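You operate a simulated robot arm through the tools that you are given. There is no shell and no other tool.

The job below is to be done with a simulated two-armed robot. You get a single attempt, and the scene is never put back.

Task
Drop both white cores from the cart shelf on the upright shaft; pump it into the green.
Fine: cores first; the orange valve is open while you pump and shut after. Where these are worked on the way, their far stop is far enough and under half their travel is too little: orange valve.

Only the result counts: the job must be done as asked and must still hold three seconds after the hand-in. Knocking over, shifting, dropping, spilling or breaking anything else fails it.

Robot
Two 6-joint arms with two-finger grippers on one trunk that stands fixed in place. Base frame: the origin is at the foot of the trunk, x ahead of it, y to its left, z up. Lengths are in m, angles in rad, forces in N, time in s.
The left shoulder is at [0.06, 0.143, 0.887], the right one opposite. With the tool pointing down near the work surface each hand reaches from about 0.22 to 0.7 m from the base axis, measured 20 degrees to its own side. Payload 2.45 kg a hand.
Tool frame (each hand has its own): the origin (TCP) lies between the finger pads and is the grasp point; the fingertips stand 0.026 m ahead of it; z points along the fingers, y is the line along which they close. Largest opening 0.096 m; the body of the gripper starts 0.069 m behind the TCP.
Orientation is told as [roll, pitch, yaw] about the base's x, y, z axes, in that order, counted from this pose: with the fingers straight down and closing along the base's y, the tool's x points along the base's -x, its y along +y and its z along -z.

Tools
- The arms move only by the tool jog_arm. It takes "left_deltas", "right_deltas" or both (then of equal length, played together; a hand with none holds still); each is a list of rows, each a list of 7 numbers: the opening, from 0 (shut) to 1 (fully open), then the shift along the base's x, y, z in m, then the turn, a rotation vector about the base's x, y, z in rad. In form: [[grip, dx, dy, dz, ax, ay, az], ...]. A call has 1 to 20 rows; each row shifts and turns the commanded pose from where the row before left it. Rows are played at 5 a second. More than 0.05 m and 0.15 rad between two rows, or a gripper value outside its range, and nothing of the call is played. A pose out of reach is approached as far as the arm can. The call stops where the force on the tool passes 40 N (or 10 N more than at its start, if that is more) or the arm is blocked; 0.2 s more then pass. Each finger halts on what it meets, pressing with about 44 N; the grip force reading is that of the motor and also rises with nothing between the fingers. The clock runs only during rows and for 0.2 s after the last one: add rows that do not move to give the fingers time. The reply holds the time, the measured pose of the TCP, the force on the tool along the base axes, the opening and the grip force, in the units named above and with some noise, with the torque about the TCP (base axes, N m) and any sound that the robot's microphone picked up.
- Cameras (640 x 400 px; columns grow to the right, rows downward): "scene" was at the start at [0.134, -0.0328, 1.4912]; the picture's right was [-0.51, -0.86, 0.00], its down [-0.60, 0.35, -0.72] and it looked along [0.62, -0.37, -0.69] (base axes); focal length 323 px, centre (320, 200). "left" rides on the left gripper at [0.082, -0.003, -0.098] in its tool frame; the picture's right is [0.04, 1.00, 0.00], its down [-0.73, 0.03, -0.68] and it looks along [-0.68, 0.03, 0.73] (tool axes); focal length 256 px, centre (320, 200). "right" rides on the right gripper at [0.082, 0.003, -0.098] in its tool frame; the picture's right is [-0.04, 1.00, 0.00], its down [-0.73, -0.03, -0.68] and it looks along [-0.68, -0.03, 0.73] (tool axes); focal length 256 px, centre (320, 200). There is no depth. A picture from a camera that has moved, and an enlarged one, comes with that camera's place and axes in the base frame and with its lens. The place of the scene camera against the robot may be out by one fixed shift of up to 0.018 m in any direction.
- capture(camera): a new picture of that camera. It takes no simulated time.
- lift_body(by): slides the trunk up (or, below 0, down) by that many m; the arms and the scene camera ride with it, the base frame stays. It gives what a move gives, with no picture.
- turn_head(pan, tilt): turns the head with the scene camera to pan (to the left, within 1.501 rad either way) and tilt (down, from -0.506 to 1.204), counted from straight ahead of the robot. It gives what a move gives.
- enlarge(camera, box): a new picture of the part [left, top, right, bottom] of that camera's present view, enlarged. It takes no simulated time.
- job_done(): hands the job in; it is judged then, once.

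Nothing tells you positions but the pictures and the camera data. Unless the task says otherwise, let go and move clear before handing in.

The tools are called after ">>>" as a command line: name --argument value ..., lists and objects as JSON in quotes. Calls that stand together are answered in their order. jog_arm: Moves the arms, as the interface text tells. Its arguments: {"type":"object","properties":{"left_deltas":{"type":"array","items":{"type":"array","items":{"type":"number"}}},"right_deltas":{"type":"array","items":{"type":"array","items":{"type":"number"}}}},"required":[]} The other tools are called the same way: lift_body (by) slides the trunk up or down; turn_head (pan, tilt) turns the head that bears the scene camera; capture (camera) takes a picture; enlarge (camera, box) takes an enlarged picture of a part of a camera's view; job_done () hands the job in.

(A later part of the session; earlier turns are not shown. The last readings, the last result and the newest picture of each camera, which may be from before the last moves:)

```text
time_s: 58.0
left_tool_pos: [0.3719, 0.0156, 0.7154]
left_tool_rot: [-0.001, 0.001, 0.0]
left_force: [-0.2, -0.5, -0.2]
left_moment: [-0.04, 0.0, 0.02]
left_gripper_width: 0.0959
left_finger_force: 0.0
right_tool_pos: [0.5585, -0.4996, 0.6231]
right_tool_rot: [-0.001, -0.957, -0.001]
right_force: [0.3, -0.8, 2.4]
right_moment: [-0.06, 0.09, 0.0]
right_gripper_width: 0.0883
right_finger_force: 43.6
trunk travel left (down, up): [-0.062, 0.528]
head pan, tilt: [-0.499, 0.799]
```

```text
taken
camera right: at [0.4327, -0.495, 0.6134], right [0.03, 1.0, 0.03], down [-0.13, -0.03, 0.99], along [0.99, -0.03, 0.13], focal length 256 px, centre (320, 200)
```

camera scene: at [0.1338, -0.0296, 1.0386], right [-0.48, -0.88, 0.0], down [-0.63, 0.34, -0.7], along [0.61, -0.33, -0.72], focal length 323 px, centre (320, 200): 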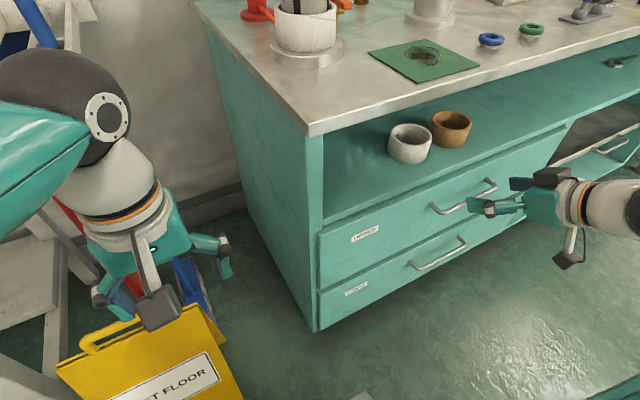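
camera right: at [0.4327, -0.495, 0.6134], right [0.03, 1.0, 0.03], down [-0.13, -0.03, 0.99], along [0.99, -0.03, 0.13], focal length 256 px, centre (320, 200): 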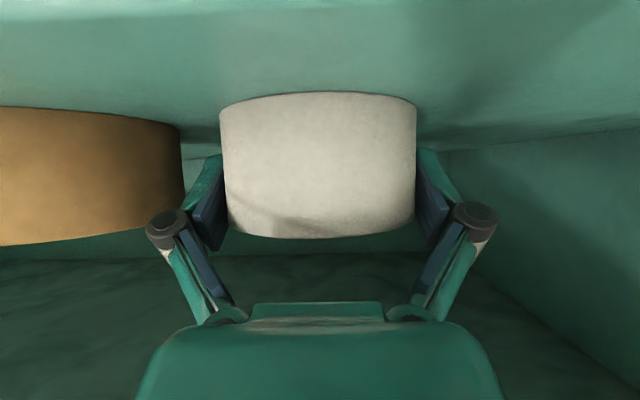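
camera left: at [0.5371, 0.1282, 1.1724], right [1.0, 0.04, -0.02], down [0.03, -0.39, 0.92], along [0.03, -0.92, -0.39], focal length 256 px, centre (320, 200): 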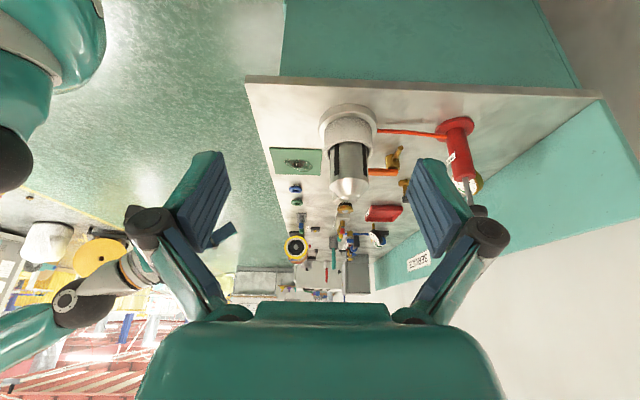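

Core B is gripped (0.088). Lifting slightly and backing straight out.

>>> jog_arm --right_deltas '[[0, 0, 0, 0.01, 0, 0, 0], [0, 0, 0, 0.01, 0, 0, 0], [0, -0.03, 0, 0.005, 0, 0, 0], [0, -0.04, 0, 0, 0, 0, 0], [0, -0.04, 0, 0, 0, 0, 0], [0, -0.04, 0, 0, 0, 0, 0], [0, -0.04, 0, 0, 0, 0, 0], [0, -0.03, 0, 0, 0, 0, 0], [0, 0, 0, 0, 0, 0, 0]]'

>>> capture --camera "right"

>>> capture --camera "scene"

```text
time_s: 60.0
left_tool_pos: [0.3725, 0.015, 0.7153]
left_tool_rot: [-0.002, -0.003, 0.0]
left_force: [-0.5, 0.0, -0.2]
left_moment: [0.01, -0.04, 0.0]
left_gripper_width: 0.0961
left_finger_force: 0.1
right_tool_pos: [0.3392, -0.5007, 0.6488]
right_tool_rot: [-0.003, -0.957, 0.0]
right_force: [-0.1, -0.1, -0.1]
right_moment: [0.0, -0.03, -0.03]
right_gripper_width: 0.0882
right_finger_force: 44.5
trunk travel left (down, up): [-0.062, 0.528]
head pan, tilt: [-0.499, 0.799]
```

```text
taken
camera right: at [0.2127, -0.4956, 0.6385], right [0.03, 1.0, 0.03], down [-0.13, -0.03, 0.99], along [0.99, -0.03, 0.13], focal length 256 px, centre (320, 200)
```

right: 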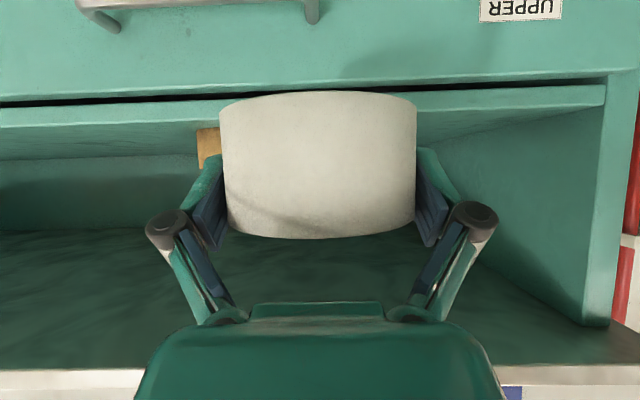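

```text
taken
camera scene: at [0.1339, -0.0296, 1.0385], right [-0.48, -0.88, 0.0], down [-0.63, 0.34, -0.7], along [0.61, -0.33, -0.72], focal length 323 px, centre (320, 200)
```

scene: 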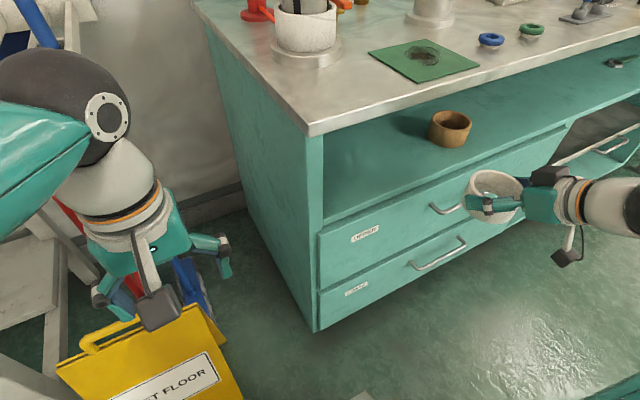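

Core B is clear of the shelf. Raising the trunk.

>>> lift_body --by 0.4

>>> jog_arm --right_deltas '[[0, 0, 0.02, 0.025, 0, 0, 0], [0, 0.03, 0.024, 0, 0, 0, 0], [0, 0.03, 0.024, 0, 0, 0, 0], [0, 0.03, 0.024, 0, 0, 0, 0], [0, 0.03, 0.024, 0, 0, 0, 0], [0, 0.03, 0.024, 0, 0, 0, 0], [0, 0.03, 0.024, 0, 0, 0, 0], [0, 0.03, 0.024, 0, 0, 0, 0], [0, 0.03, 0.024, 0, 0, 0, 0], [0, 0.021, 0.018, 0, 0, 0, 0], [0, 0, 0, 0, 0, 0, 0]]'

>>> enlarge --camera "right" --box '[200, 0, 440, 150]'

>>> capture --camera "scene"

```text
time_s: 63.8
left_tool_pos: [0.3711, 0.0158, 1.1156]
left_tool_rot: [-0.001, -0.001, -0.002]
left_force: [-0.6, 0.4, 0.1]
left_moment: [-0.01, -0.01, 0.04]
left_gripper_width: 0.0961
left_finger_force: 0.1
right_tool_pos: [0.3391, -0.5008, 1.0478]
right_tool_rot: [0.0, -0.957, -0.002]
right_force: [-0.5, -0.1, -0.3]
right_moment: [0.02, 0.0, 0.04]
right_gripper_width: 0.0883
right_finger_force: 44.3
trunk travel left (down, up): [-0.462, 0.128]
head pan, tilt: [-0.499, 0.799]
```

```text
time_s: 66.2
left_tool_pos: [0.3714, 0.0159, 1.1151]
left_tool_rot: [-0.003, 0.0, -0.002]
left_force: [0.5, 0.1, 0.4]
left_moment: [-0.03, -0.02, -0.01]
left_gripper_width: 0.096
left_finger_force: 0.0
right_tool_pos: [0.5984, -0.2712, 1.0738]
right_tool_rot: [0.0, -0.958, -0.002]
right_force: [0.1, 0.0, -0.2]
right_moment: [0.0, 0.01, -0.01]
right_gripper_width: 0.0882
right_finger_force: 43.7
trunk travel left (down, up): [-0.462, 0.128]
head pan, tilt: [-0.499, 0.799]
```

```text
2.67 times, centred on (320, 75) of right
camera zoom: at [0.4724, -0.2659, 1.0639], right [0.03, 1.0, 0.03], down [-0.13, -0.03, 0.99], along [0.99, -0.03, 0.13], focal length 683 px, centre (320, 533)
```

zoom: 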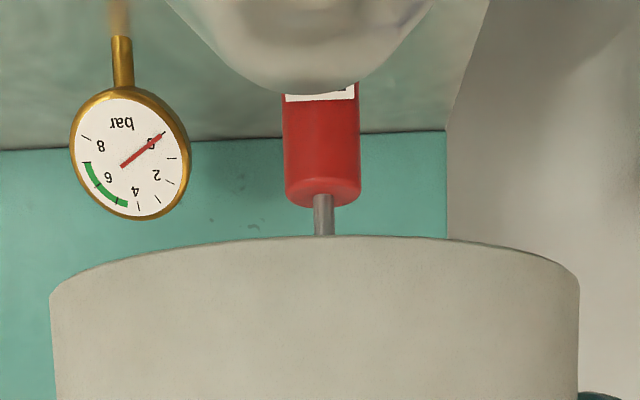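

```text
taken
camera scene: at [0.1339, -0.0297, 1.4385], right [-0.48, -0.88, 0.0], down [-0.63, 0.34, -0.7], along [0.61, -0.33, -0.72], focal length 323 px, centre (320, 200)
```

scene: 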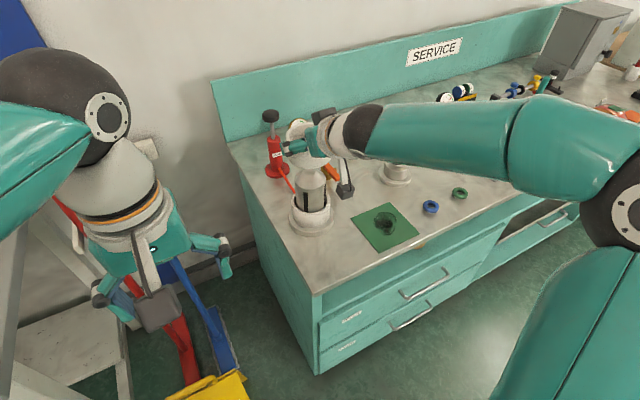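

The hand repeats the earlier aligned position within a millimetre. Lowering core B over the cone and checking.

>>> jog_arm --right_deltas '[[0, 0.0005, 0, -0.015, 0, 0, 0], [0, 0, 0, -0.015, 0, 0, 0], [0, 0, 0, -0.015, 0, 0, 0], [0, 0, 0, -0.015, 0, 0, 0], [0, 0, 0, 0, 0, 0, 0]]'

>>> enlarge --camera "right" --box '[200, 0, 440, 150]'

>>> enlarge --camera "scene" --box '[240, 120, 400, 250]'

```text
time_s: 67.4
left_tool_pos: [0.3718, 0.0146, 1.1166]
left_tool_rot: [-0.002, 0.001, 0.0]
left_force: [-0.6, 0.0, 0.6]
left_moment: [-0.01, 0.02, -0.01]
left_gripper_width: 0.0961
left_finger_force: 0.0
right_tool_pos: [0.6005, -0.2697, 1.0137]
right_tool_rot: [-0.001, -0.956, -0.001]
right_force: [-0.1, -0.4, -0.2]
right_moment: [0.0, 0.02, -0.03]
right_gripper_width: 0.0882
right_finger_force: 44.2
trunk travel left (down, up): [-0.462, 0.128]
head pan, tilt: [-0.499, 0.799]
```

```text
2.67 times, centred on (320, 75) of right
camera zoom: at [0.4742, -0.2656, 1.0033], right [0.03, 1.0, 0.03], down [-0.13, -0.03, 0.99], along [0.99, -0.03, 0.13], focal length 683 px, centre (320, 533)
```

zoom: 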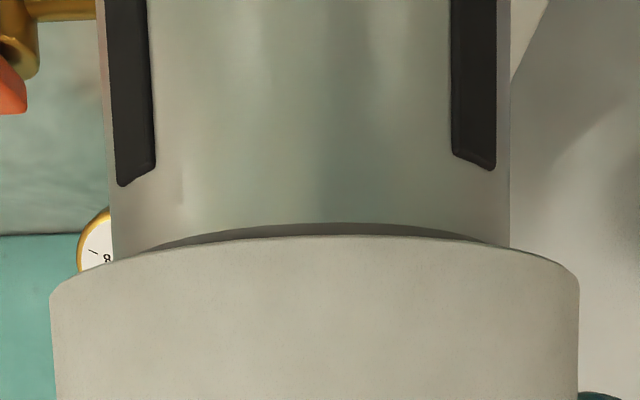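

```text
3.08 times, centred on (320, 185) of scene
camera zoom: at [0.1342, -0.0296, 1.4385], right [-0.48, -0.88, 0.0], down [-0.63, 0.34, -0.7], along [0.61, -0.33, -0.72], focal length 994 px, centre (320, 246)
```

zoom: 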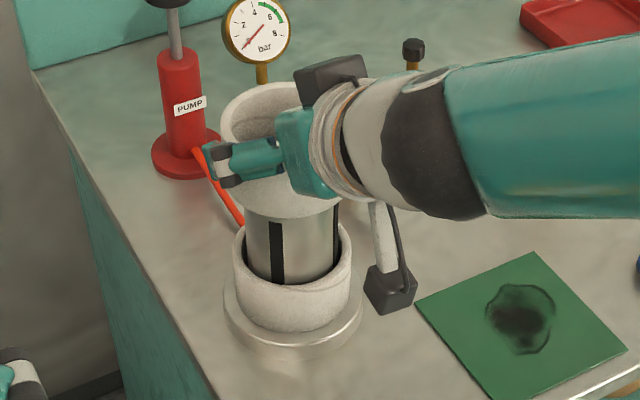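

Well aligned. Lowering onto the shaft to just above core A.

>>> jog_arm --right_deltas '[[0, 0, 0, -0.012, 0, 0, 0], [0, 0, 0, -0.012, 0, 0, 0], [0, 0, 0, -0.012, 0, 0, 0], [0, 0, 0, -0.01, 0, 0, 0], [0, 0, 0, -0.01, 0, 0, 0], [0, 0, 0, -0.008, 0, 0, 0], [0, 0, 0, 0, 0, 0, 0]]'

>>> capture --camera "right"

>>> enlarge --camera "scene" --box '[240, 120, 400, 250]'

```text
time_s: 69.0
left_tool_pos: [0.3718, 0.0157, 1.1167]
left_tool_rot: [-0.002, 0.001, 0.001]
left_force: [0.1, -0.3, -0.2]
left_moment: [-0.02, 0.01, -0.03]
left_gripper_width: 0.0961
left_finger_force: 0.1
right_tool_pos: [0.6029, -0.2697, 0.9492]
right_tool_rot: [-0.003, -0.956, -0.001]
right_force: [-1.6, 0.2, 0.2]
right_moment: [0.0, -0.03, 0.03]
right_gripper_width: 0.0883
right_finger_force: 43.8
trunk travel left (down, up): [-0.462, 0.128]
head pan, tilt: [-0.499, 0.799]
```

```text
taken
camera right: at [0.476, -0.2657, 0.9386], right [0.03, 1.0, 0.03], down [-0.13, -0.03, 0.99], along [0.99, -0.03, 0.13], focal length 256 px, centre (320, 200)
```

right: 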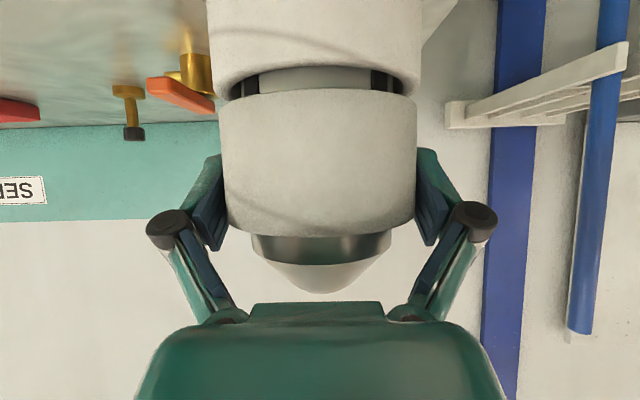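

```text
3.08 times, centred on (320, 185) of scene
camera zoom: at [0.134, -0.0296, 1.4385], right [-0.48, -0.88, 0.0], down [-0.63, 0.34, -0.7], along [0.61, -0.33, -0.72], focal length 994 px, centre (320, 246)
```

zoom: 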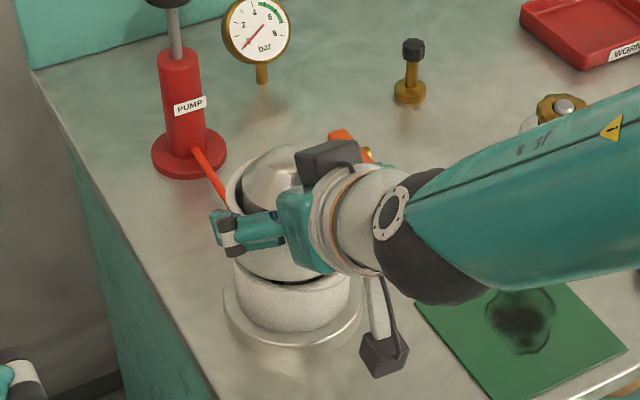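

Only about 1.5 cm above core A. Lowering another centimetre with a 2 mm x correction, then releasing.

>>> jog_arm --right_deltas '[[0, -0.0015, 0, -0.005, 0, 0, 0], [0, 0, 0, -0.005, 0, 0, 0], [0, 0, 0, 0, 0, 0, 0], [1, 0, 0, 0, 0, 0, 0], [1, 0, 0, 0, 0, 0, 0], [1, 0, 0, 0, 0, 0, 0]]'

>>> capture --camera "right"

```text
time_s: 70.4
left_tool_pos: [0.3713, 0.0155, 1.1154]
left_tool_rot: [0.0, 0.0, 0.001]
left_force: [-0.7, 0.7, -0.2]
left_moment: [-0.02, -0.01, 0.01]
left_gripper_width: 0.0961
left_finger_force: 0.0
right_tool_pos: [0.5994, -0.2703, 0.939]
right_tool_rot: [-0.003, -0.957, -0.003]
right_force: [0.1, 0.4, 1.0]
right_moment: [-0.03, 0.01, 0.01]
right_gripper_width: 0.0961
right_finger_force: 0.0
trunk travel left (down, up): [-0.462, 0.128]
head pan, tilt: [-0.499, 0.799]
```

```text
taken
camera right: at [0.4737, -0.2652, 0.9287], right [0.03, 1.0, 0.03], down [-0.13, -0.03, 0.99], along [0.99, -0.03, 0.13], focal length 256 px, centre (320, 200)
```

right: 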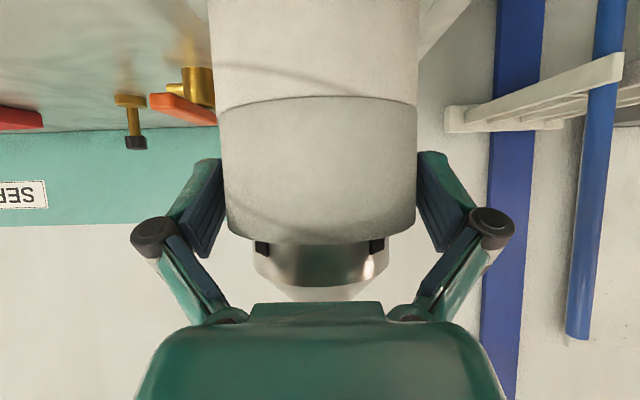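

Core B rests on core A. Backing the right hand out along its approach.

>>> jog_arm --right_deltas '[[1, -0.01, 0, 0.007, 0, 0, 0], [1, -0.02, 0, 0.014, 0, 0, 0], [1, -0.03, 0, 0.02, 0, 0, 0], [1, -0.03, 0, 0.02, 0, 0, 0], [1, -0.03, 0, 0.02, 0, 0, 0], [1, -0.03, 0, 0.02, 0, 0, 0], [1, -0.02, -0.03, 0.015, 0, 0, 0], [1, -0.02, -0.04, 0, 0, 0, 0], [1, 0, -0.04, 0, 0, 0, 0], [1, 0, -0.04, 0, 0, 0, 0], [1, 0, 0, 0, 0, 0, 0]]'

>>> capture --camera "right"

>>> capture --camera "scene"

>>> enlarge --camera "scene" --box '[230, 90, 422, 210]'

```text
time_s: 72.8
left_tool_pos: [0.3704, 0.0146, 1.1166]
left_tool_rot: [-0.002, 0.0, -0.001]
left_force: [-0.2, 0.8, -1.1]
left_moment: [0.0, 0.03, -0.01]
left_gripper_width: 0.0959
left_finger_force: 0.1
right_tool_pos: [0.4168, -0.4061, 1.0499]
right_tool_rot: [-0.004, -0.955, 0.001]
right_force: [0.6, -0.4, -0.5]
right_moment: [-0.01, 0.01, 0.01]
right_gripper_width: 0.096
right_finger_force: 0.1
right hand out of reach, approached as far as the arm can: row 8
trunk travel left (down, up): [-0.462, 0.128]
head pan, tilt: [-0.499, 0.799]
```

```text
taken
camera right: at [0.2908, -0.4015, 1.0402], right [0.03, 1.0, 0.03], down [-0.13, -0.03, 0.99], along [0.99, -0.03, 0.13], focal length 256 px, centre (320, 200)
```

right: 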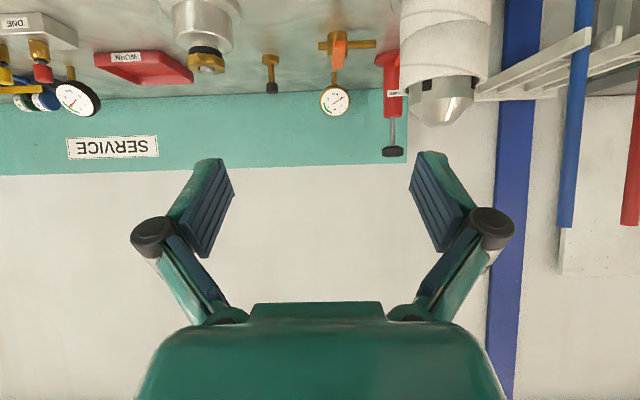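

```text
taken
camera scene: at [0.1339, -0.0294, 1.4386], right [-0.48, -0.88, 0.0], down [-0.63, 0.34, -0.7], along [0.61, -0.33, -0.72], focal length 323 px, centre (320, 200)
```

scene: 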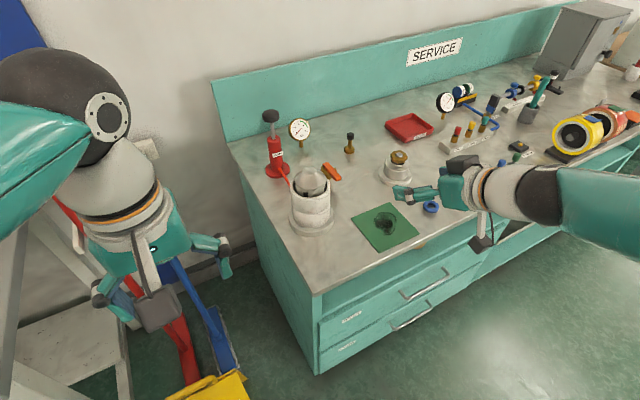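

```text
3.33 times, centred on (326, 150) of scene
camera zoom: at [0.1339, -0.0294, 1.4386], right [-0.48, -0.88, 0.0], down [-0.63, 0.34, -0.7], along [0.61, -0.33, -0.72], focal length 1077 px, centre (300, 367)
```

zoom: 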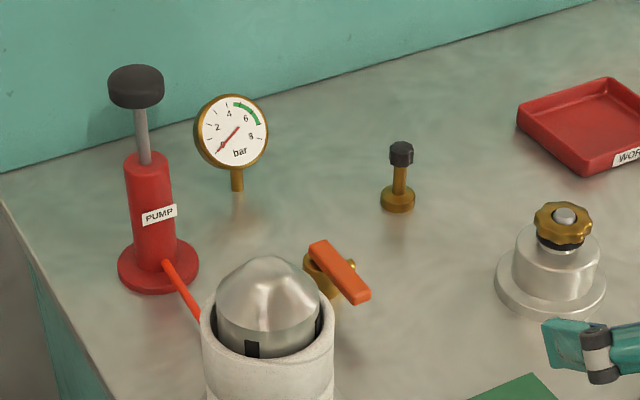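

Both cores are stacked on the shaft. The orange lever sits across its brass pipe (looks shut); let me inspect the valve and pump closely.

>>> enlarge --camera "right" --box '[240, 0, 440, 125]'

>>> enlarge --camera "scene" --box '[290, 140, 386, 200]'

>>> enlarge --camera "scene" --box '[250, 100, 330, 150]'

```text
3.20 times, centred on (340, 62) of right
camera zoom: at [0.2908, -0.4015, 1.0402], right [0.03, 1.0, 0.03], down [-0.13, -0.03, 0.99], along [0.99, -0.03, 0.13], focal length 819 px, centre (256, 640)
```

zoom: 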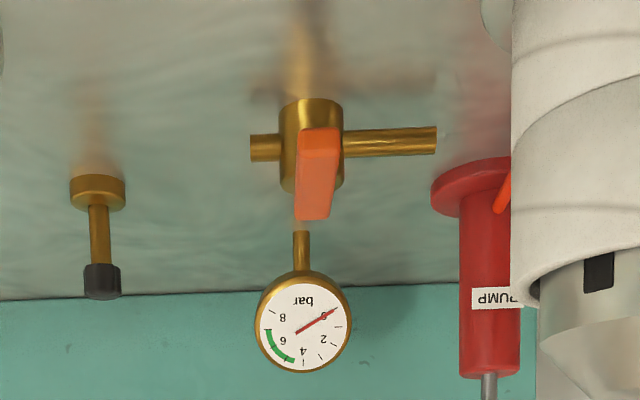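

```text
6.67 times, centred on (338, 170) of scene
camera zoom: at [0.1339, -0.0294, 1.4386], right [-0.48, -0.88, 0.0], down [-0.63, 0.34, -0.7], along [0.61, -0.33, -0.72], focal length 2154 px, centre (200, 400)
```

zoom: 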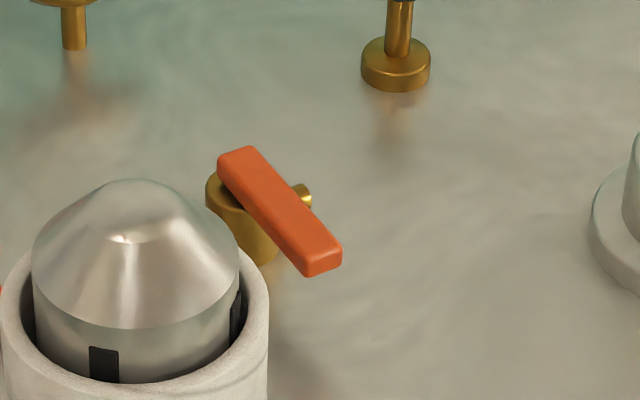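

```text
8.00 times, centred on (290, 125) of scene
camera zoom: at [0.1339, -0.0294, 1.4386], right [-0.48, -0.88, 0.0], down [-0.63, 0.34, -0.7], along [0.61, -0.33, -0.72], focal length 2585 px, centre (560, 800)
```

zoom: 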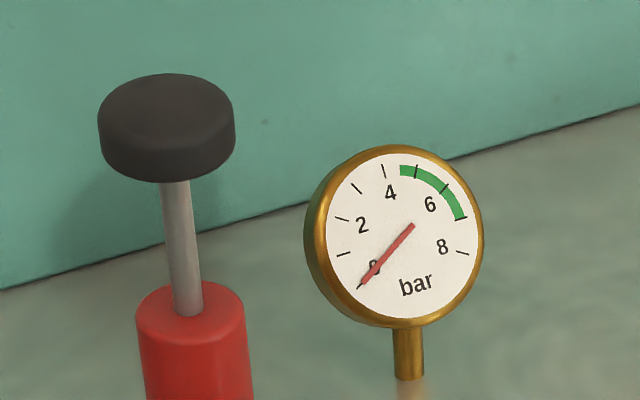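

The orange lever points toward the robot (−x), perpendicular to the brass pipe that runs along y – i.e. shut – with its pivot near (0.733,-0.378) and its tip near (0.675,-0.378), z≈0.875. I'll bring the right hand closer, steeper and yawed, for a better look.

>>> jog_arm --right_deltas '[[0, 0.0, 0, 0.01, 0, 0.1275, 0], [0, 0.0, 0, 0.01, 0, 0.1275, 0], [0, 0.03, -0.01, 0, 0, 0, 0.125], [0, 0.03, -0.01, 0, 0, 0, 0.125], [0, 0.03, -0.01, 0, 0, 0, 0.125], [0, 0.03, -0.01, 0, 0, 0, 0.125], [0, 0, 0, 0, 0, 0, 0]]'

>>> capture --camera "right"

>>> capture --camera "scene"

```text
time_s: 74.4
left_tool_pos: [0.3716, 0.0147, 1.1161]
left_tool_rot: [-0.001, 0.0, -0.002]
left_force: [0.4, 0.1, -0.6]
left_moment: [0.01, -0.01, -0.01]
left_gripper_width: 0.096
left_finger_force: 0.0
right_tool_pos: [0.5338, -0.4445, 1.0717]
right_tool_rot: [-0.005, -0.702, 0.501]
right_force: [-0.6, -0.2, -0.3]
right_moment: [-0.02, -0.02, -0.02]
right_gripper_width: 0.0002
right_finger_force: 28.6
trunk travel left (down, up): [-0.462, 0.128]
head pan, tilt: [-0.499, 0.799]
```

```text
taken
camera right: at [0.4234, -0.5006, 1.0929], right [-0.45, 0.89, 0.02], down [0.12, 0.03, 0.99], along [0.88, 0.45, -0.12], focal length 256 px, centre (320, 200)
```

right: 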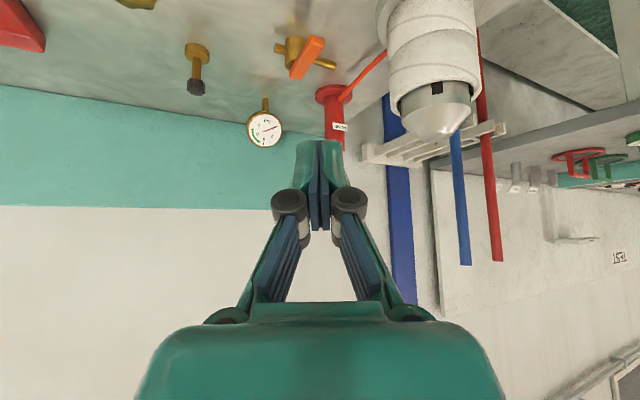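

```text
taken
camera scene: at [0.1332, -0.0293, 1.4386], right [-0.48, -0.88, 0.0], down [-0.63, 0.34, -0.7], along [0.61, -0.33, -0.72], focal length 323 px, centre (320, 200)
```

scene: 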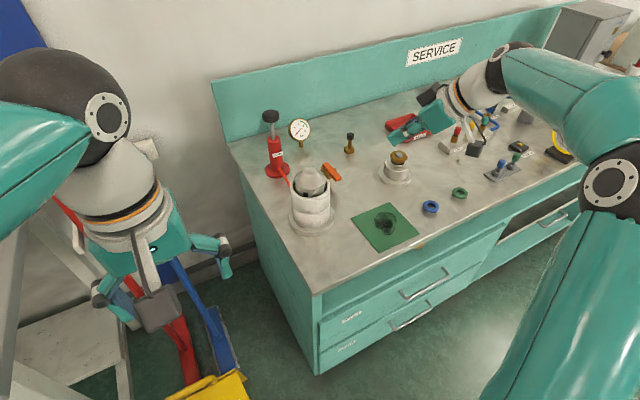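

Enlarging the valve from this angle for triangulation.

>>> enlarge --camera "right" --box '[230, 0, 430, 125]'

```text
3.20 times, centred on (330, 62) of right
camera zoom: at [0.4234, -0.5006, 1.0929], right [-0.45, 0.89, 0.02], down [0.12, 0.03, 0.99], along [0.88, 0.45, -0.12], focal length 819 px, centre (288, 640)
```

zoom: 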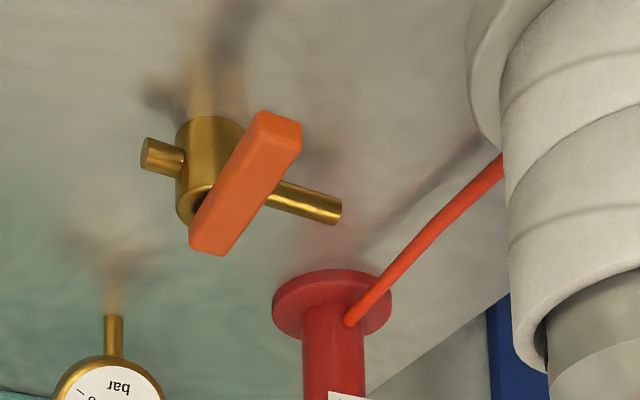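

Lever occupies x≈0.66–0.73 at y≈-0.377, z≈0.876–0.886. I'll bring the closed fingers down on its −y side and test by pushing toward +y gently.

>>> jog_arm --right_deltas '[[0, 0.033, 0.007, -0.02, 0, 0, 0], [0, 0.033, 0.007, -0.02, 0, 0, 0], [0, 0.033, 0.007, -0.02, 0, 0, 0], [0, 0.033, 0.007, -0.02, 0, 0, 0], [0, 0, 0, -0.03, 0, 0, 0], [0, 0, 0, 0, 0, 0, 0]]'

>>> capture --camera "right"

>>> enlarge --camera "scene" --box '[270, 100, 462, 220]'

```text
time_s: 75.8
left_tool_pos: [0.3726, 0.0156, 1.1151]
left_tool_rot: [-0.001, -0.001, -0.002]
left_force: [-0.8, -0.1, -0.2]
left_moment: [0.03, 0.01, 0.04]
left_gripper_width: 0.096
left_finger_force: 0.1
right_tool_pos: [0.6699, -0.4176, 0.9598]
right_tool_rot: [-0.002, -0.702, 0.498]
right_force: [-0.1, -0.9, -0.3]
right_moment: [0.01, 0.0, -0.03]
right_gripper_width: 0.0
right_finger_force: 28.8
trunk travel left (down, up): [-0.462, 0.128]
head pan, tilt: [-0.499, 0.799]
```

```text
taken
camera right: at [0.5584, -0.4728, 0.9819], right [-0.45, 0.89, 0.02], down [0.12, 0.03, 0.99], along [0.88, 0.45, -0.12], focal length 256 px, centre (320, 200)
```

right: 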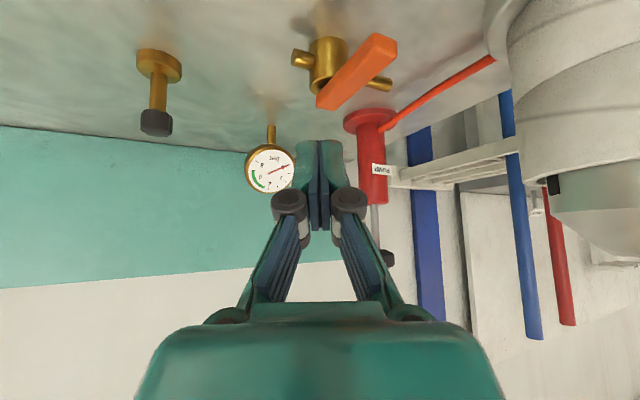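

```text
3.33 times, centred on (366, 160) of scene
camera zoom: at [0.1346, -0.0296, 1.4385], right [-0.48, -0.88, 0.0], down [-0.63, 0.34, -0.7], along [0.61, -0.33, -0.72], focal length 1077 px, centre (167, 333)
```

zoom: 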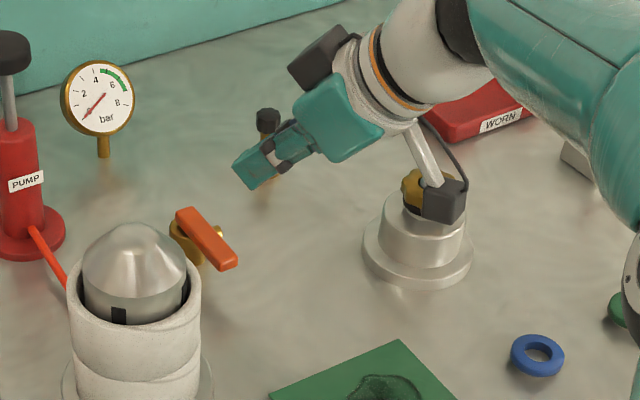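

Clear on all sides. Descending beside the lever.

>>> jog_arm --right_deltas '[[0, -0.003, 0, -0.02, 0, 0, 0], [0, 0, 0, -0.02, 0, 0, 0], [0, 0, 0, -0.015, 0, 0, 0], [0, 0, 0, -0.01, 0, 0, 0], [0, 0, 0, 0, 0, 0, 0]]'

>>> capture --camera "right"

>>> enlarge --camera "scene" --box '[270, 100, 462, 220]'

```text
time_s: 77.0
left_tool_pos: [0.3728, 0.0159, 1.1155]
left_tool_rot: [-0.002, 0.0, 0.001]
left_force: [-0.2, -0.3, 0.5]
left_moment: [0.0, -0.01, 0.0]
left_gripper_width: 0.0961
left_finger_force: 0.0
right_tool_pos: [0.6657, -0.4161, 0.8939]
right_tool_rot: [-0.002, -0.704, 0.499]
right_force: [0.2, -0.1, -0.2]
right_moment: [0.02, 0.01, 0.01]
right_gripper_width: 0.0
right_finger_force: 29.1
trunk travel left (down, up): [-0.462, 0.128]
head pan, tilt: [-0.499, 0.799]
```

```text
taken
camera right: at [0.5546, -0.4716, 0.9174], right [-0.45, 0.89, 0.02], down [0.12, 0.03, 0.99], along [0.88, 0.45, -0.12], focal length 256 px, centre (320, 200)
```

right: 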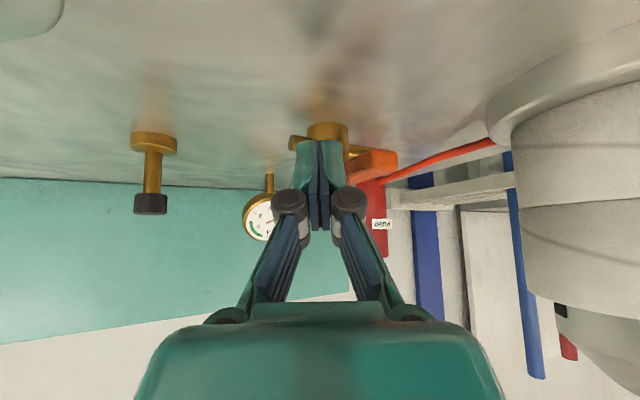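

```text
3.33 times, centred on (366, 160) of scene
camera zoom: at [0.1343, -0.0296, 1.4385], right [-0.48, -0.88, 0.0], down [-0.63, 0.34, -0.7], along [0.61, -0.33, -0.72], focal length 1077 px, centre (167, 333)
```

zoom: 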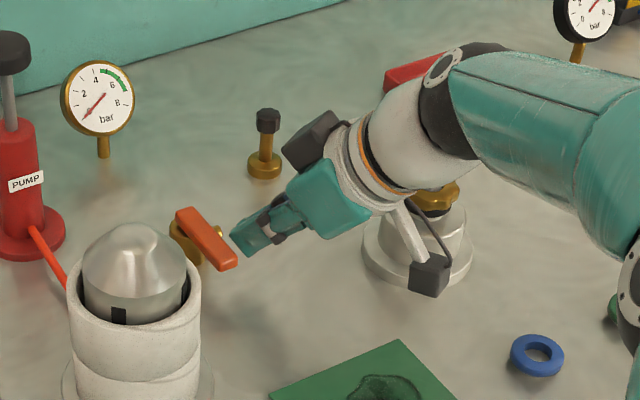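

Fingers are beside the lever tip. Pushing gently toward +y.

>>> jog_arm --right_deltas '[[0, 0, 0.007, 0, 0, 0, 0], [0, 0, 0.007, 0, 0, 0, 0], [0, 0, 0.006, 0, 0, 0, 0], [0, 0, 0, 0, 0, 0, 0]]'

>>> enlarge --camera "scene" --box '[270, 100, 462, 220]'

```text
time_s: 77.9
left_tool_pos: [0.373, 0.0165, 1.1142]
left_tool_rot: [-0.003, 0.001, -0.002]
left_force: [-0.2, 0.1, 0.4]
left_moment: [-0.06, -0.02, -0.02]
left_gripper_width: 0.0958
left_finger_force: 0.0
right_tool_pos: [0.6669, -0.4089, 0.8975]
right_tool_rot: [-0.029, -0.704, 0.494]
right_force: [-1.4, -10.9, 0.0]
right_moment: [-0.14, 0.04, -0.14]
right_gripper_width: 0.0001
right_finger_force: 28.5
trunk travel left (down, up): [-0.462, 0.128]
head pan, tilt: [-0.499, 0.799]
stopped in row 4 (right hand): the force on the tool passed its limit at 41 N (the readings are from after the stop); the commanded pose is now the measured one
```

```text
3.33 times, centred on (366, 160) of scene
camera zoom: at [0.1345, -0.029, 1.4385], right [-0.48, -0.88, 0.0], down [-0.63, 0.34, -0.7], along [0.61, -0.33, -0.72], focal length 1077 px, centre (167, 333)
```

zoom: 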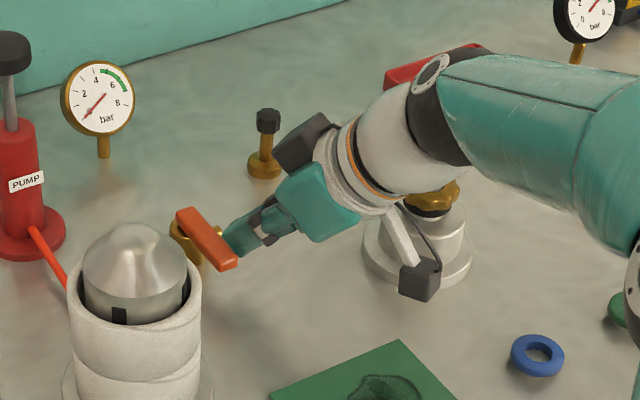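

The lever doesn't turn toward +y (blocked at once), so it opens toward −y. Backing off, lifting over, yawing a bit more for clearance, and going to its +y side.

>>> jog_arm --right_deltas '[[0, 0, -0.012, 0, 0.018, 0.01, 0.0174], [0, 0, 0, 0.035, 0, 0, 0], [0, 0, 0, 0.035, 0, 0, 0], [0, 0.002, 0.018, 0, 0, 0, 0.1], [0, 0.002, 0.018, 0, 0, 0, 0.1], [0, 0.002, 0.018, 0, 0, 0, 0], [0, 0.001, 0.018, 0, 0, 0, 0], [0, 0, 0.003, 0, 0, 0, 0], [0, 0, 0, 0, 0, 0, 0]]'

>>> capture --camera "right"

>>> enlarge --camera "scene" --box '[270, 100, 462, 220]'

```text
time_s: 79.9
left_tool_pos: [0.3716, 0.0152, 1.1162]
left_tool_rot: [-0.002, 0.0, 0.002]
left_force: [1.0, 0.7, 0.1]
left_moment: [0.01, 0.01, 0.03]
left_gripper_width: 0.096
left_finger_force: 0.1
right_tool_pos: [0.6747, -0.3413, 0.9661]
right_tool_rot: [0.008, -0.704, 0.696]
right_force: [0.2, -0.2, 0.2]
right_moment: [0.01, 0.02, 0.02]
right_gripper_width: 0.0001
right_finger_force: 28.0
trunk travel left (down, up): [-0.462, 0.128]
head pan, tilt: [-0.499, 0.799]
```

```text
taken
camera right: at [0.5765, -0.4191, 0.9889], right [-0.62, 0.78, 0.03], down [0.11, 0.05, 0.99], along [0.78, 0.62, -0.12], focal length 256 px, centre (320, 200)
```

right: 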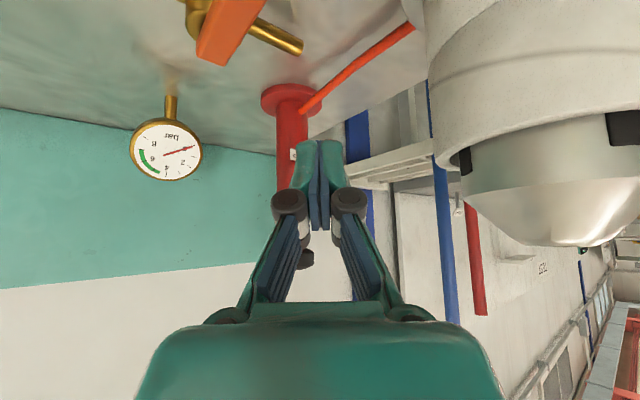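

```text
3.33 times, centred on (366, 160) of scene
camera zoom: at [0.1345, -0.0296, 1.4385], right [-0.48, -0.88, 0.0], down [-0.63, 0.34, -0.7], along [0.61, -0.33, -0.72], focal length 1077 px, centre (167, 333)
```

zoom: 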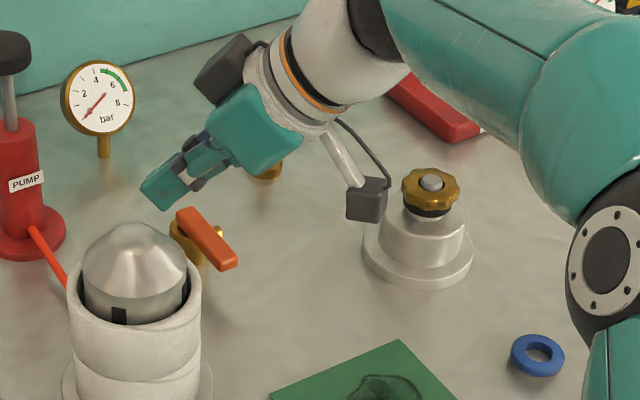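

Clear. Descending on the lever's +y side.

>>> jog_arm --right_deltas '[[0, 0, 0, -0.02, 0, 0, 0], [0, 0, 0, -0.02, 0, 0, 0], [0, 0, 0, -0.02, 0, 0, 0], [0, 0, 0, -0.012, 0, 0, 0], [0, 0, 0, 0, 0, 0, 0]]'

>>> enlarge --camera "scene" --box '[270, 100, 462, 220]'

>>> capture --camera "right"

```text
time_s: 81.1
left_tool_pos: [0.3724, 0.0153, 1.1167]
left_tool_rot: [-0.002, 0.001, -0.001]
left_force: [-0.5, -0.2, -0.2]
left_moment: [-0.05, 0.03, 0.0]
left_gripper_width: 0.096
left_finger_force: 0.1
right_tool_pos: [0.6731, -0.343, 0.8947]
right_tool_rot: [0.006, -0.704, 0.694]
right_force: [0.5, 0.3, 0.0]
right_moment: [0.03, 0.02, 0.03]
right_gripper_width: 0.0001
right_finger_force: 28.4
trunk travel left (down, up): [-0.462, 0.128]
head pan, tilt: [-0.499, 0.799]
```

```text
3.33 times, centred on (366, 160) of scene
camera zoom: at [0.1344, -0.0296, 1.4385], right [-0.48, -0.88, 0.0], down [-0.63, 0.34, -0.7], along [0.61, -0.33, -0.72], focal length 1077 px, centre (167, 333)
```

zoom: 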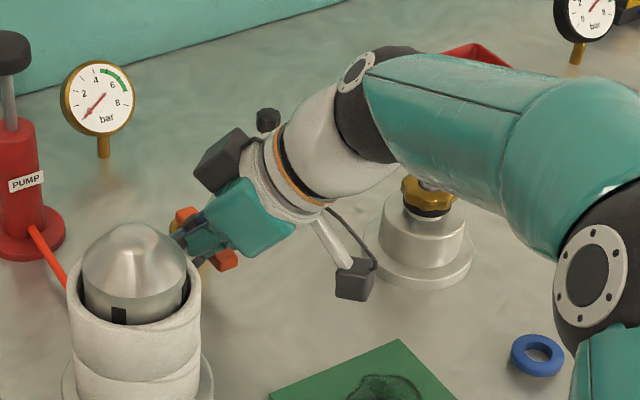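

```text
taken
camera right: at [0.5756, -0.4199, 0.9165], right [-0.62, 0.78, 0.03], down [0.11, 0.05, 0.99], along [0.78, 0.62, -0.12], focal length 256 px, centre (320, 200)
```

right: 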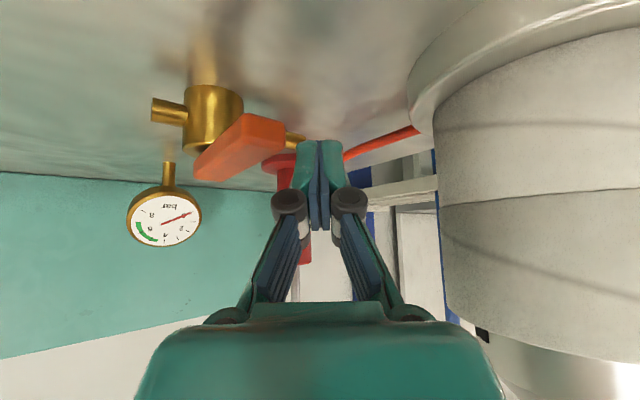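

Fingers are on the +y side of the lever. Pushing toward −y along its arc, easing the yaw back as I go.

>>> jog_arm --right_deltas '[[0, -0.003, -0.009, 0, 0, 0, -0.04], [0, -0.003, -0.009, 0, 0, 0, -0.04], [0, -0.003, -0.009, 0, 0, 0, -0.04], [0, -0.002, -0.008, 0, 0, 0, -0.04], [0, -0.001, -0.008, 0, 0, 0, -0.04], [0, 0, 0, 0, 0, 0, 0]]'

>>> enlarge --camera "scene" --box '[270, 100, 462, 220]'

>>> capture --camera "right"

```text
time_s: 82.5
left_tool_pos: [0.372, 0.0155, 1.1158]
left_tool_rot: [-0.003, -0.001, 0.002]
left_force: [0.3, 0.0, -0.7]
left_moment: [0.02, -0.03, -0.01]
left_gripper_width: 0.0961
left_finger_force: 0.0
right_tool_pos: [0.6619, -0.3868, 0.8942]
right_tool_rot: [0.006, -0.702, 0.493]
right_force: [0.9, 0.0, 0.3]
right_moment: [-0.02, 0.0, 0.0]
right_gripper_width: 0.0
right_finger_force: 28.4
trunk travel left (down, up): [-0.462, 0.128]
head pan, tilt: [-0.499, 0.799]
```

```text
3.33 times, centred on (366, 160) of scene
camera zoom: at [0.1344, -0.0296, 1.4385], right [-0.48, -0.88, 0.0], down [-0.63, 0.34, -0.7], along [0.61, -0.33, -0.72], focal length 1077 px, centre (167, 333)
```

zoom: 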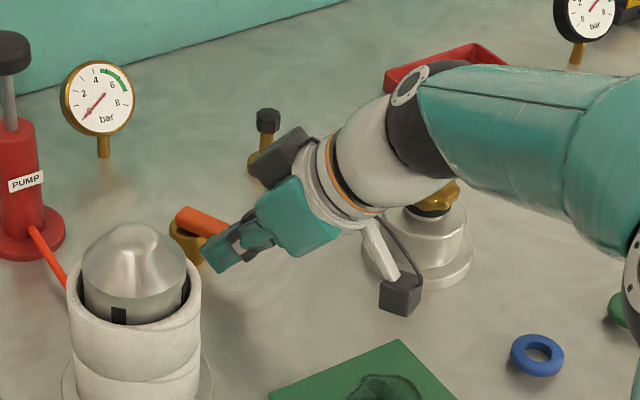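

```text
taken
camera right: at [0.5497, -0.442, 0.9164], right [-0.45, 0.89, 0.03], down [0.12, 0.03, 0.99], along [0.88, 0.45, -0.12], focal length 256 px, centre (320, 200)
```

right: 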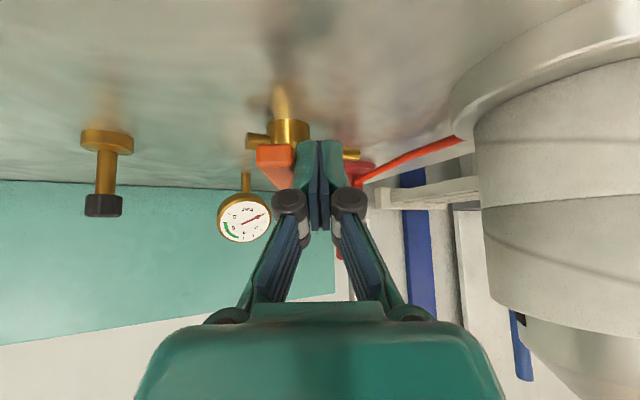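

The lever is turning with almost no resistance. Continuing along the arc.

>>> jog_arm --right_deltas '[[0, 0.003, -0.008, 0, 0, 0, -0.05], [0, 0.003, -0.008, 0, 0, 0, -0.05], [0, 0.004, -0.007, 0, 0, 0, -0.05], [0, 0.006, -0.006, 0, 0, 0, -0.05], [0, 0.006, -0.005, 0, 0, 0, -0.05], [0, 0, 0, 0, 0, 0, 0]]'

>>> enlarge --camera "scene" --box '[270, 100, 462, 220]'

>>> capture --camera "right"

```text
time_s: 83.9
left_tool_pos: [0.3725, 0.0154, 1.1161]
left_tool_rot: [0.0, 0.001, -0.001]
left_force: [-0.2, -0.4, 0.7]
left_moment: [0.01, 0.01, 0.01]
left_gripper_width: 0.0959
left_finger_force: 0.0
right_tool_pos: [0.6833, -0.4206, 0.8939]
right_tool_rot: [0.006, -0.703, 0.245]
right_force: [-0.3, 0.4, -1.1]
right_moment: [0.0, 0.0, 0.01]
right_gripper_width: 0.0003
right_finger_force: 29.1
trunk travel left (down, up): [-0.462, 0.128]
head pan, tilt: [-0.499, 0.799]
```

```text
3.33 times, centred on (366, 160) of scene
camera zoom: at [0.1344, -0.0297, 1.4385], right [-0.48, -0.88, 0.0], down [-0.63, 0.34, -0.7], along [0.61, -0.33, -0.72], focal length 1077 px, centre (167, 333)
```

zoom: 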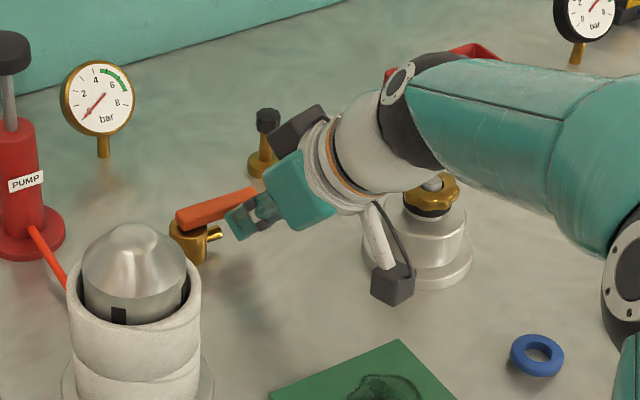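

```text
taken
camera right: at [0.5618, -0.447, 0.9164], right [-0.22, 0.98, 0.03], down [0.12, 0.0, 0.99], along [0.97, 0.22, -0.12], focal length 256 px, centre (320, 200)
```

right: 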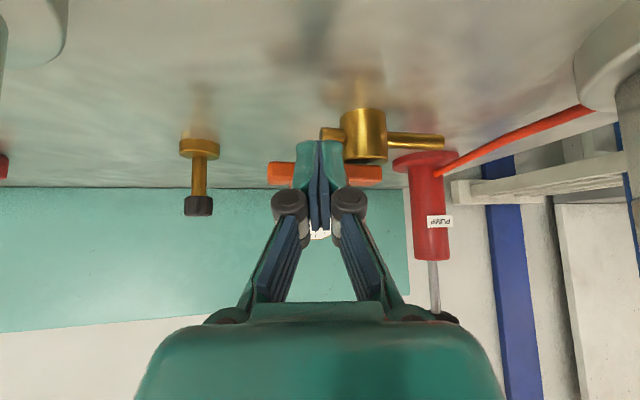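

The lever is almost in line with the pipe. Pushing further to its stop.

>>> jog_arm --right_deltas '[[0, 0.006, -0.001, 0, 0, 0, 0], [0, 0.006, 0, 0, 0, 0, 0], [0, 0.005, 0, 0, 0, 0, 0], [0, 0, 0, 0, 0, 0, 0]]'

>>> enlarge --camera "scene" --box '[270, 100, 462, 220]'

>>> capture --camera "right"

```text
time_s: 84.5
left_tool_pos: [0.369, 0.016, 1.1183]
left_tool_rot: [-0.003, -0.003, -0.001]
left_force: [-0.9, 0.7, -0.1]
left_moment: [-0.01, 0.0, 0.02]
left_gripper_width: 0.0958
left_finger_force: 0.0
right_tool_pos: [0.6858, -0.4213, 0.8943]
right_tool_rot: [0.016, -0.69, 0.246]
right_force: [-25.0, 1.3, 9.6]
right_moment: [-0.02, 0.1, 0.01]
right_gripper_width: 0.0
right_finger_force: 28.9
trunk travel left (down, up): [-0.462, 0.128]
head pan, tilt: [-0.499, 0.799]
stopped in row 3 (right hand): the force on the tool passed its limit at 46 N (the readings are from after the stop); the commanded pose is now the measured one
```

```text
3.33 times, centred on (366, 160) of scene
camera zoom: at [0.1296, -0.0284, 1.4392], right [-0.48, -0.88, 0.0], down [-0.63, 0.34, -0.7], along [0.61, -0.33, -0.71], focal length 1077 px, centre (167, 333)
```

zoom: 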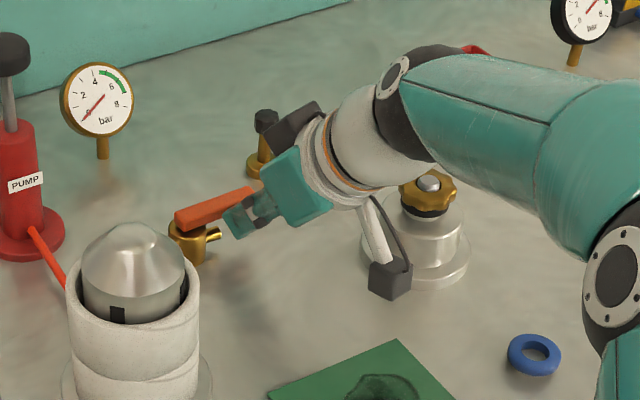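

```text
taken
camera right: at [0.5648, -0.4485, 0.9181], right [-0.22, 0.97, 0.04], down [0.14, -0.01, 0.99], along [0.97, 0.22, -0.13], focal length 256 px, centre (320, 200)
```

right: 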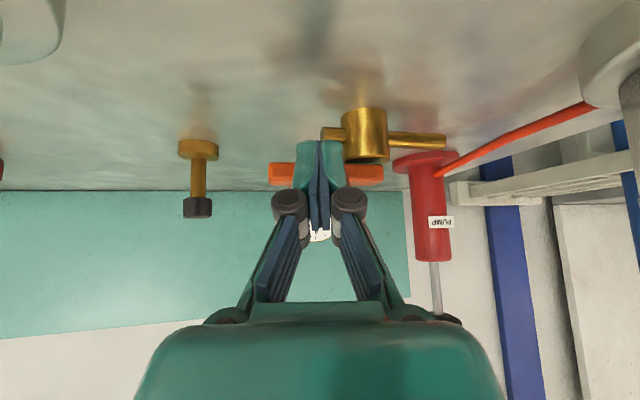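

The lever is at its far stop, in line with the pipe (open). Backing off and up, then raising the trunk to reach the pump.

>>> jog_arm --right_deltas '[[0, -0.012, 0.003, 0, -0.01, -0.005, 0], [0, -0.012, 0, 0.01, 0, 0, 0], [0, 0, 0, 0.035, 0, 0, 0], [0, 0, 0, 0.035, 0, 0, 0], [0, 0, 0, 0.035, 0, 0, 0], [0, 0, 0, 0, 0, 0, 0]]'

>>> capture --camera "right"

>>> capture --camera "scene"

```text
time_s: 85.9
left_tool_pos: [0.3721, 0.0157, 1.1174]
left_tool_rot: [-0.001, 0.0, 0.0]
left_force: [-0.3, 0.0, 0.0]
left_moment: [-0.03, 0.02, 0.01]
left_gripper_width: 0.0964
left_finger_force: 0.1
right_tool_pos: [0.6668, -0.4175, 1.0059]
right_tool_rot: [0.001, -0.694, 0.253]
right_force: [0.6, 0.1, 0.3]
right_moment: [0.03, -0.02, 0.0]
right_gripper_width: 0.0
right_finger_force: 28.3
trunk travel left (down, up): [-0.462, 0.128]
head pan, tilt: [-0.499, 0.799]
```

```text
taken
camera right: at [0.5454, -0.4451, 1.0292], right [-0.22, 0.97, 0.03], down [0.13, 0.0, 0.99], along [0.97, 0.22, -0.13], focal length 256 px, centre (320, 200)
```

right: 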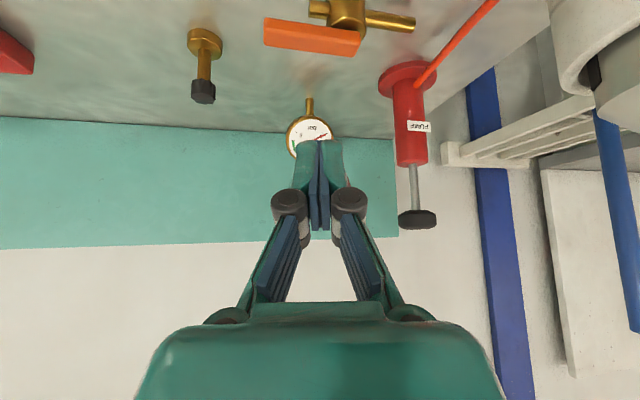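

```text
taken
camera scene: at [0.1347, -0.0298, 1.4384], right [-0.48, -0.88, 0.0], down [-0.63, 0.34, -0.7], along [0.61, -0.33, -0.72], focal length 323 px, centre (320, 200)
```

scene: 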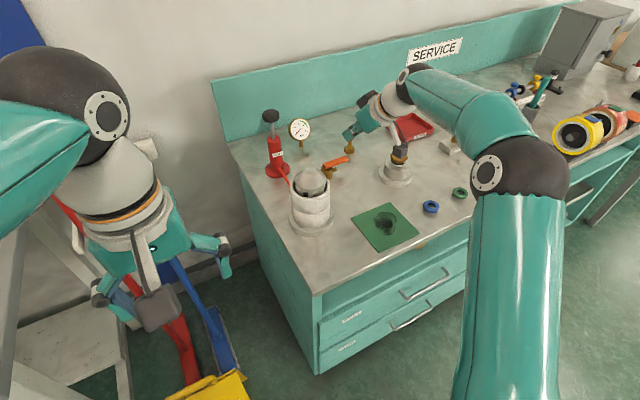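

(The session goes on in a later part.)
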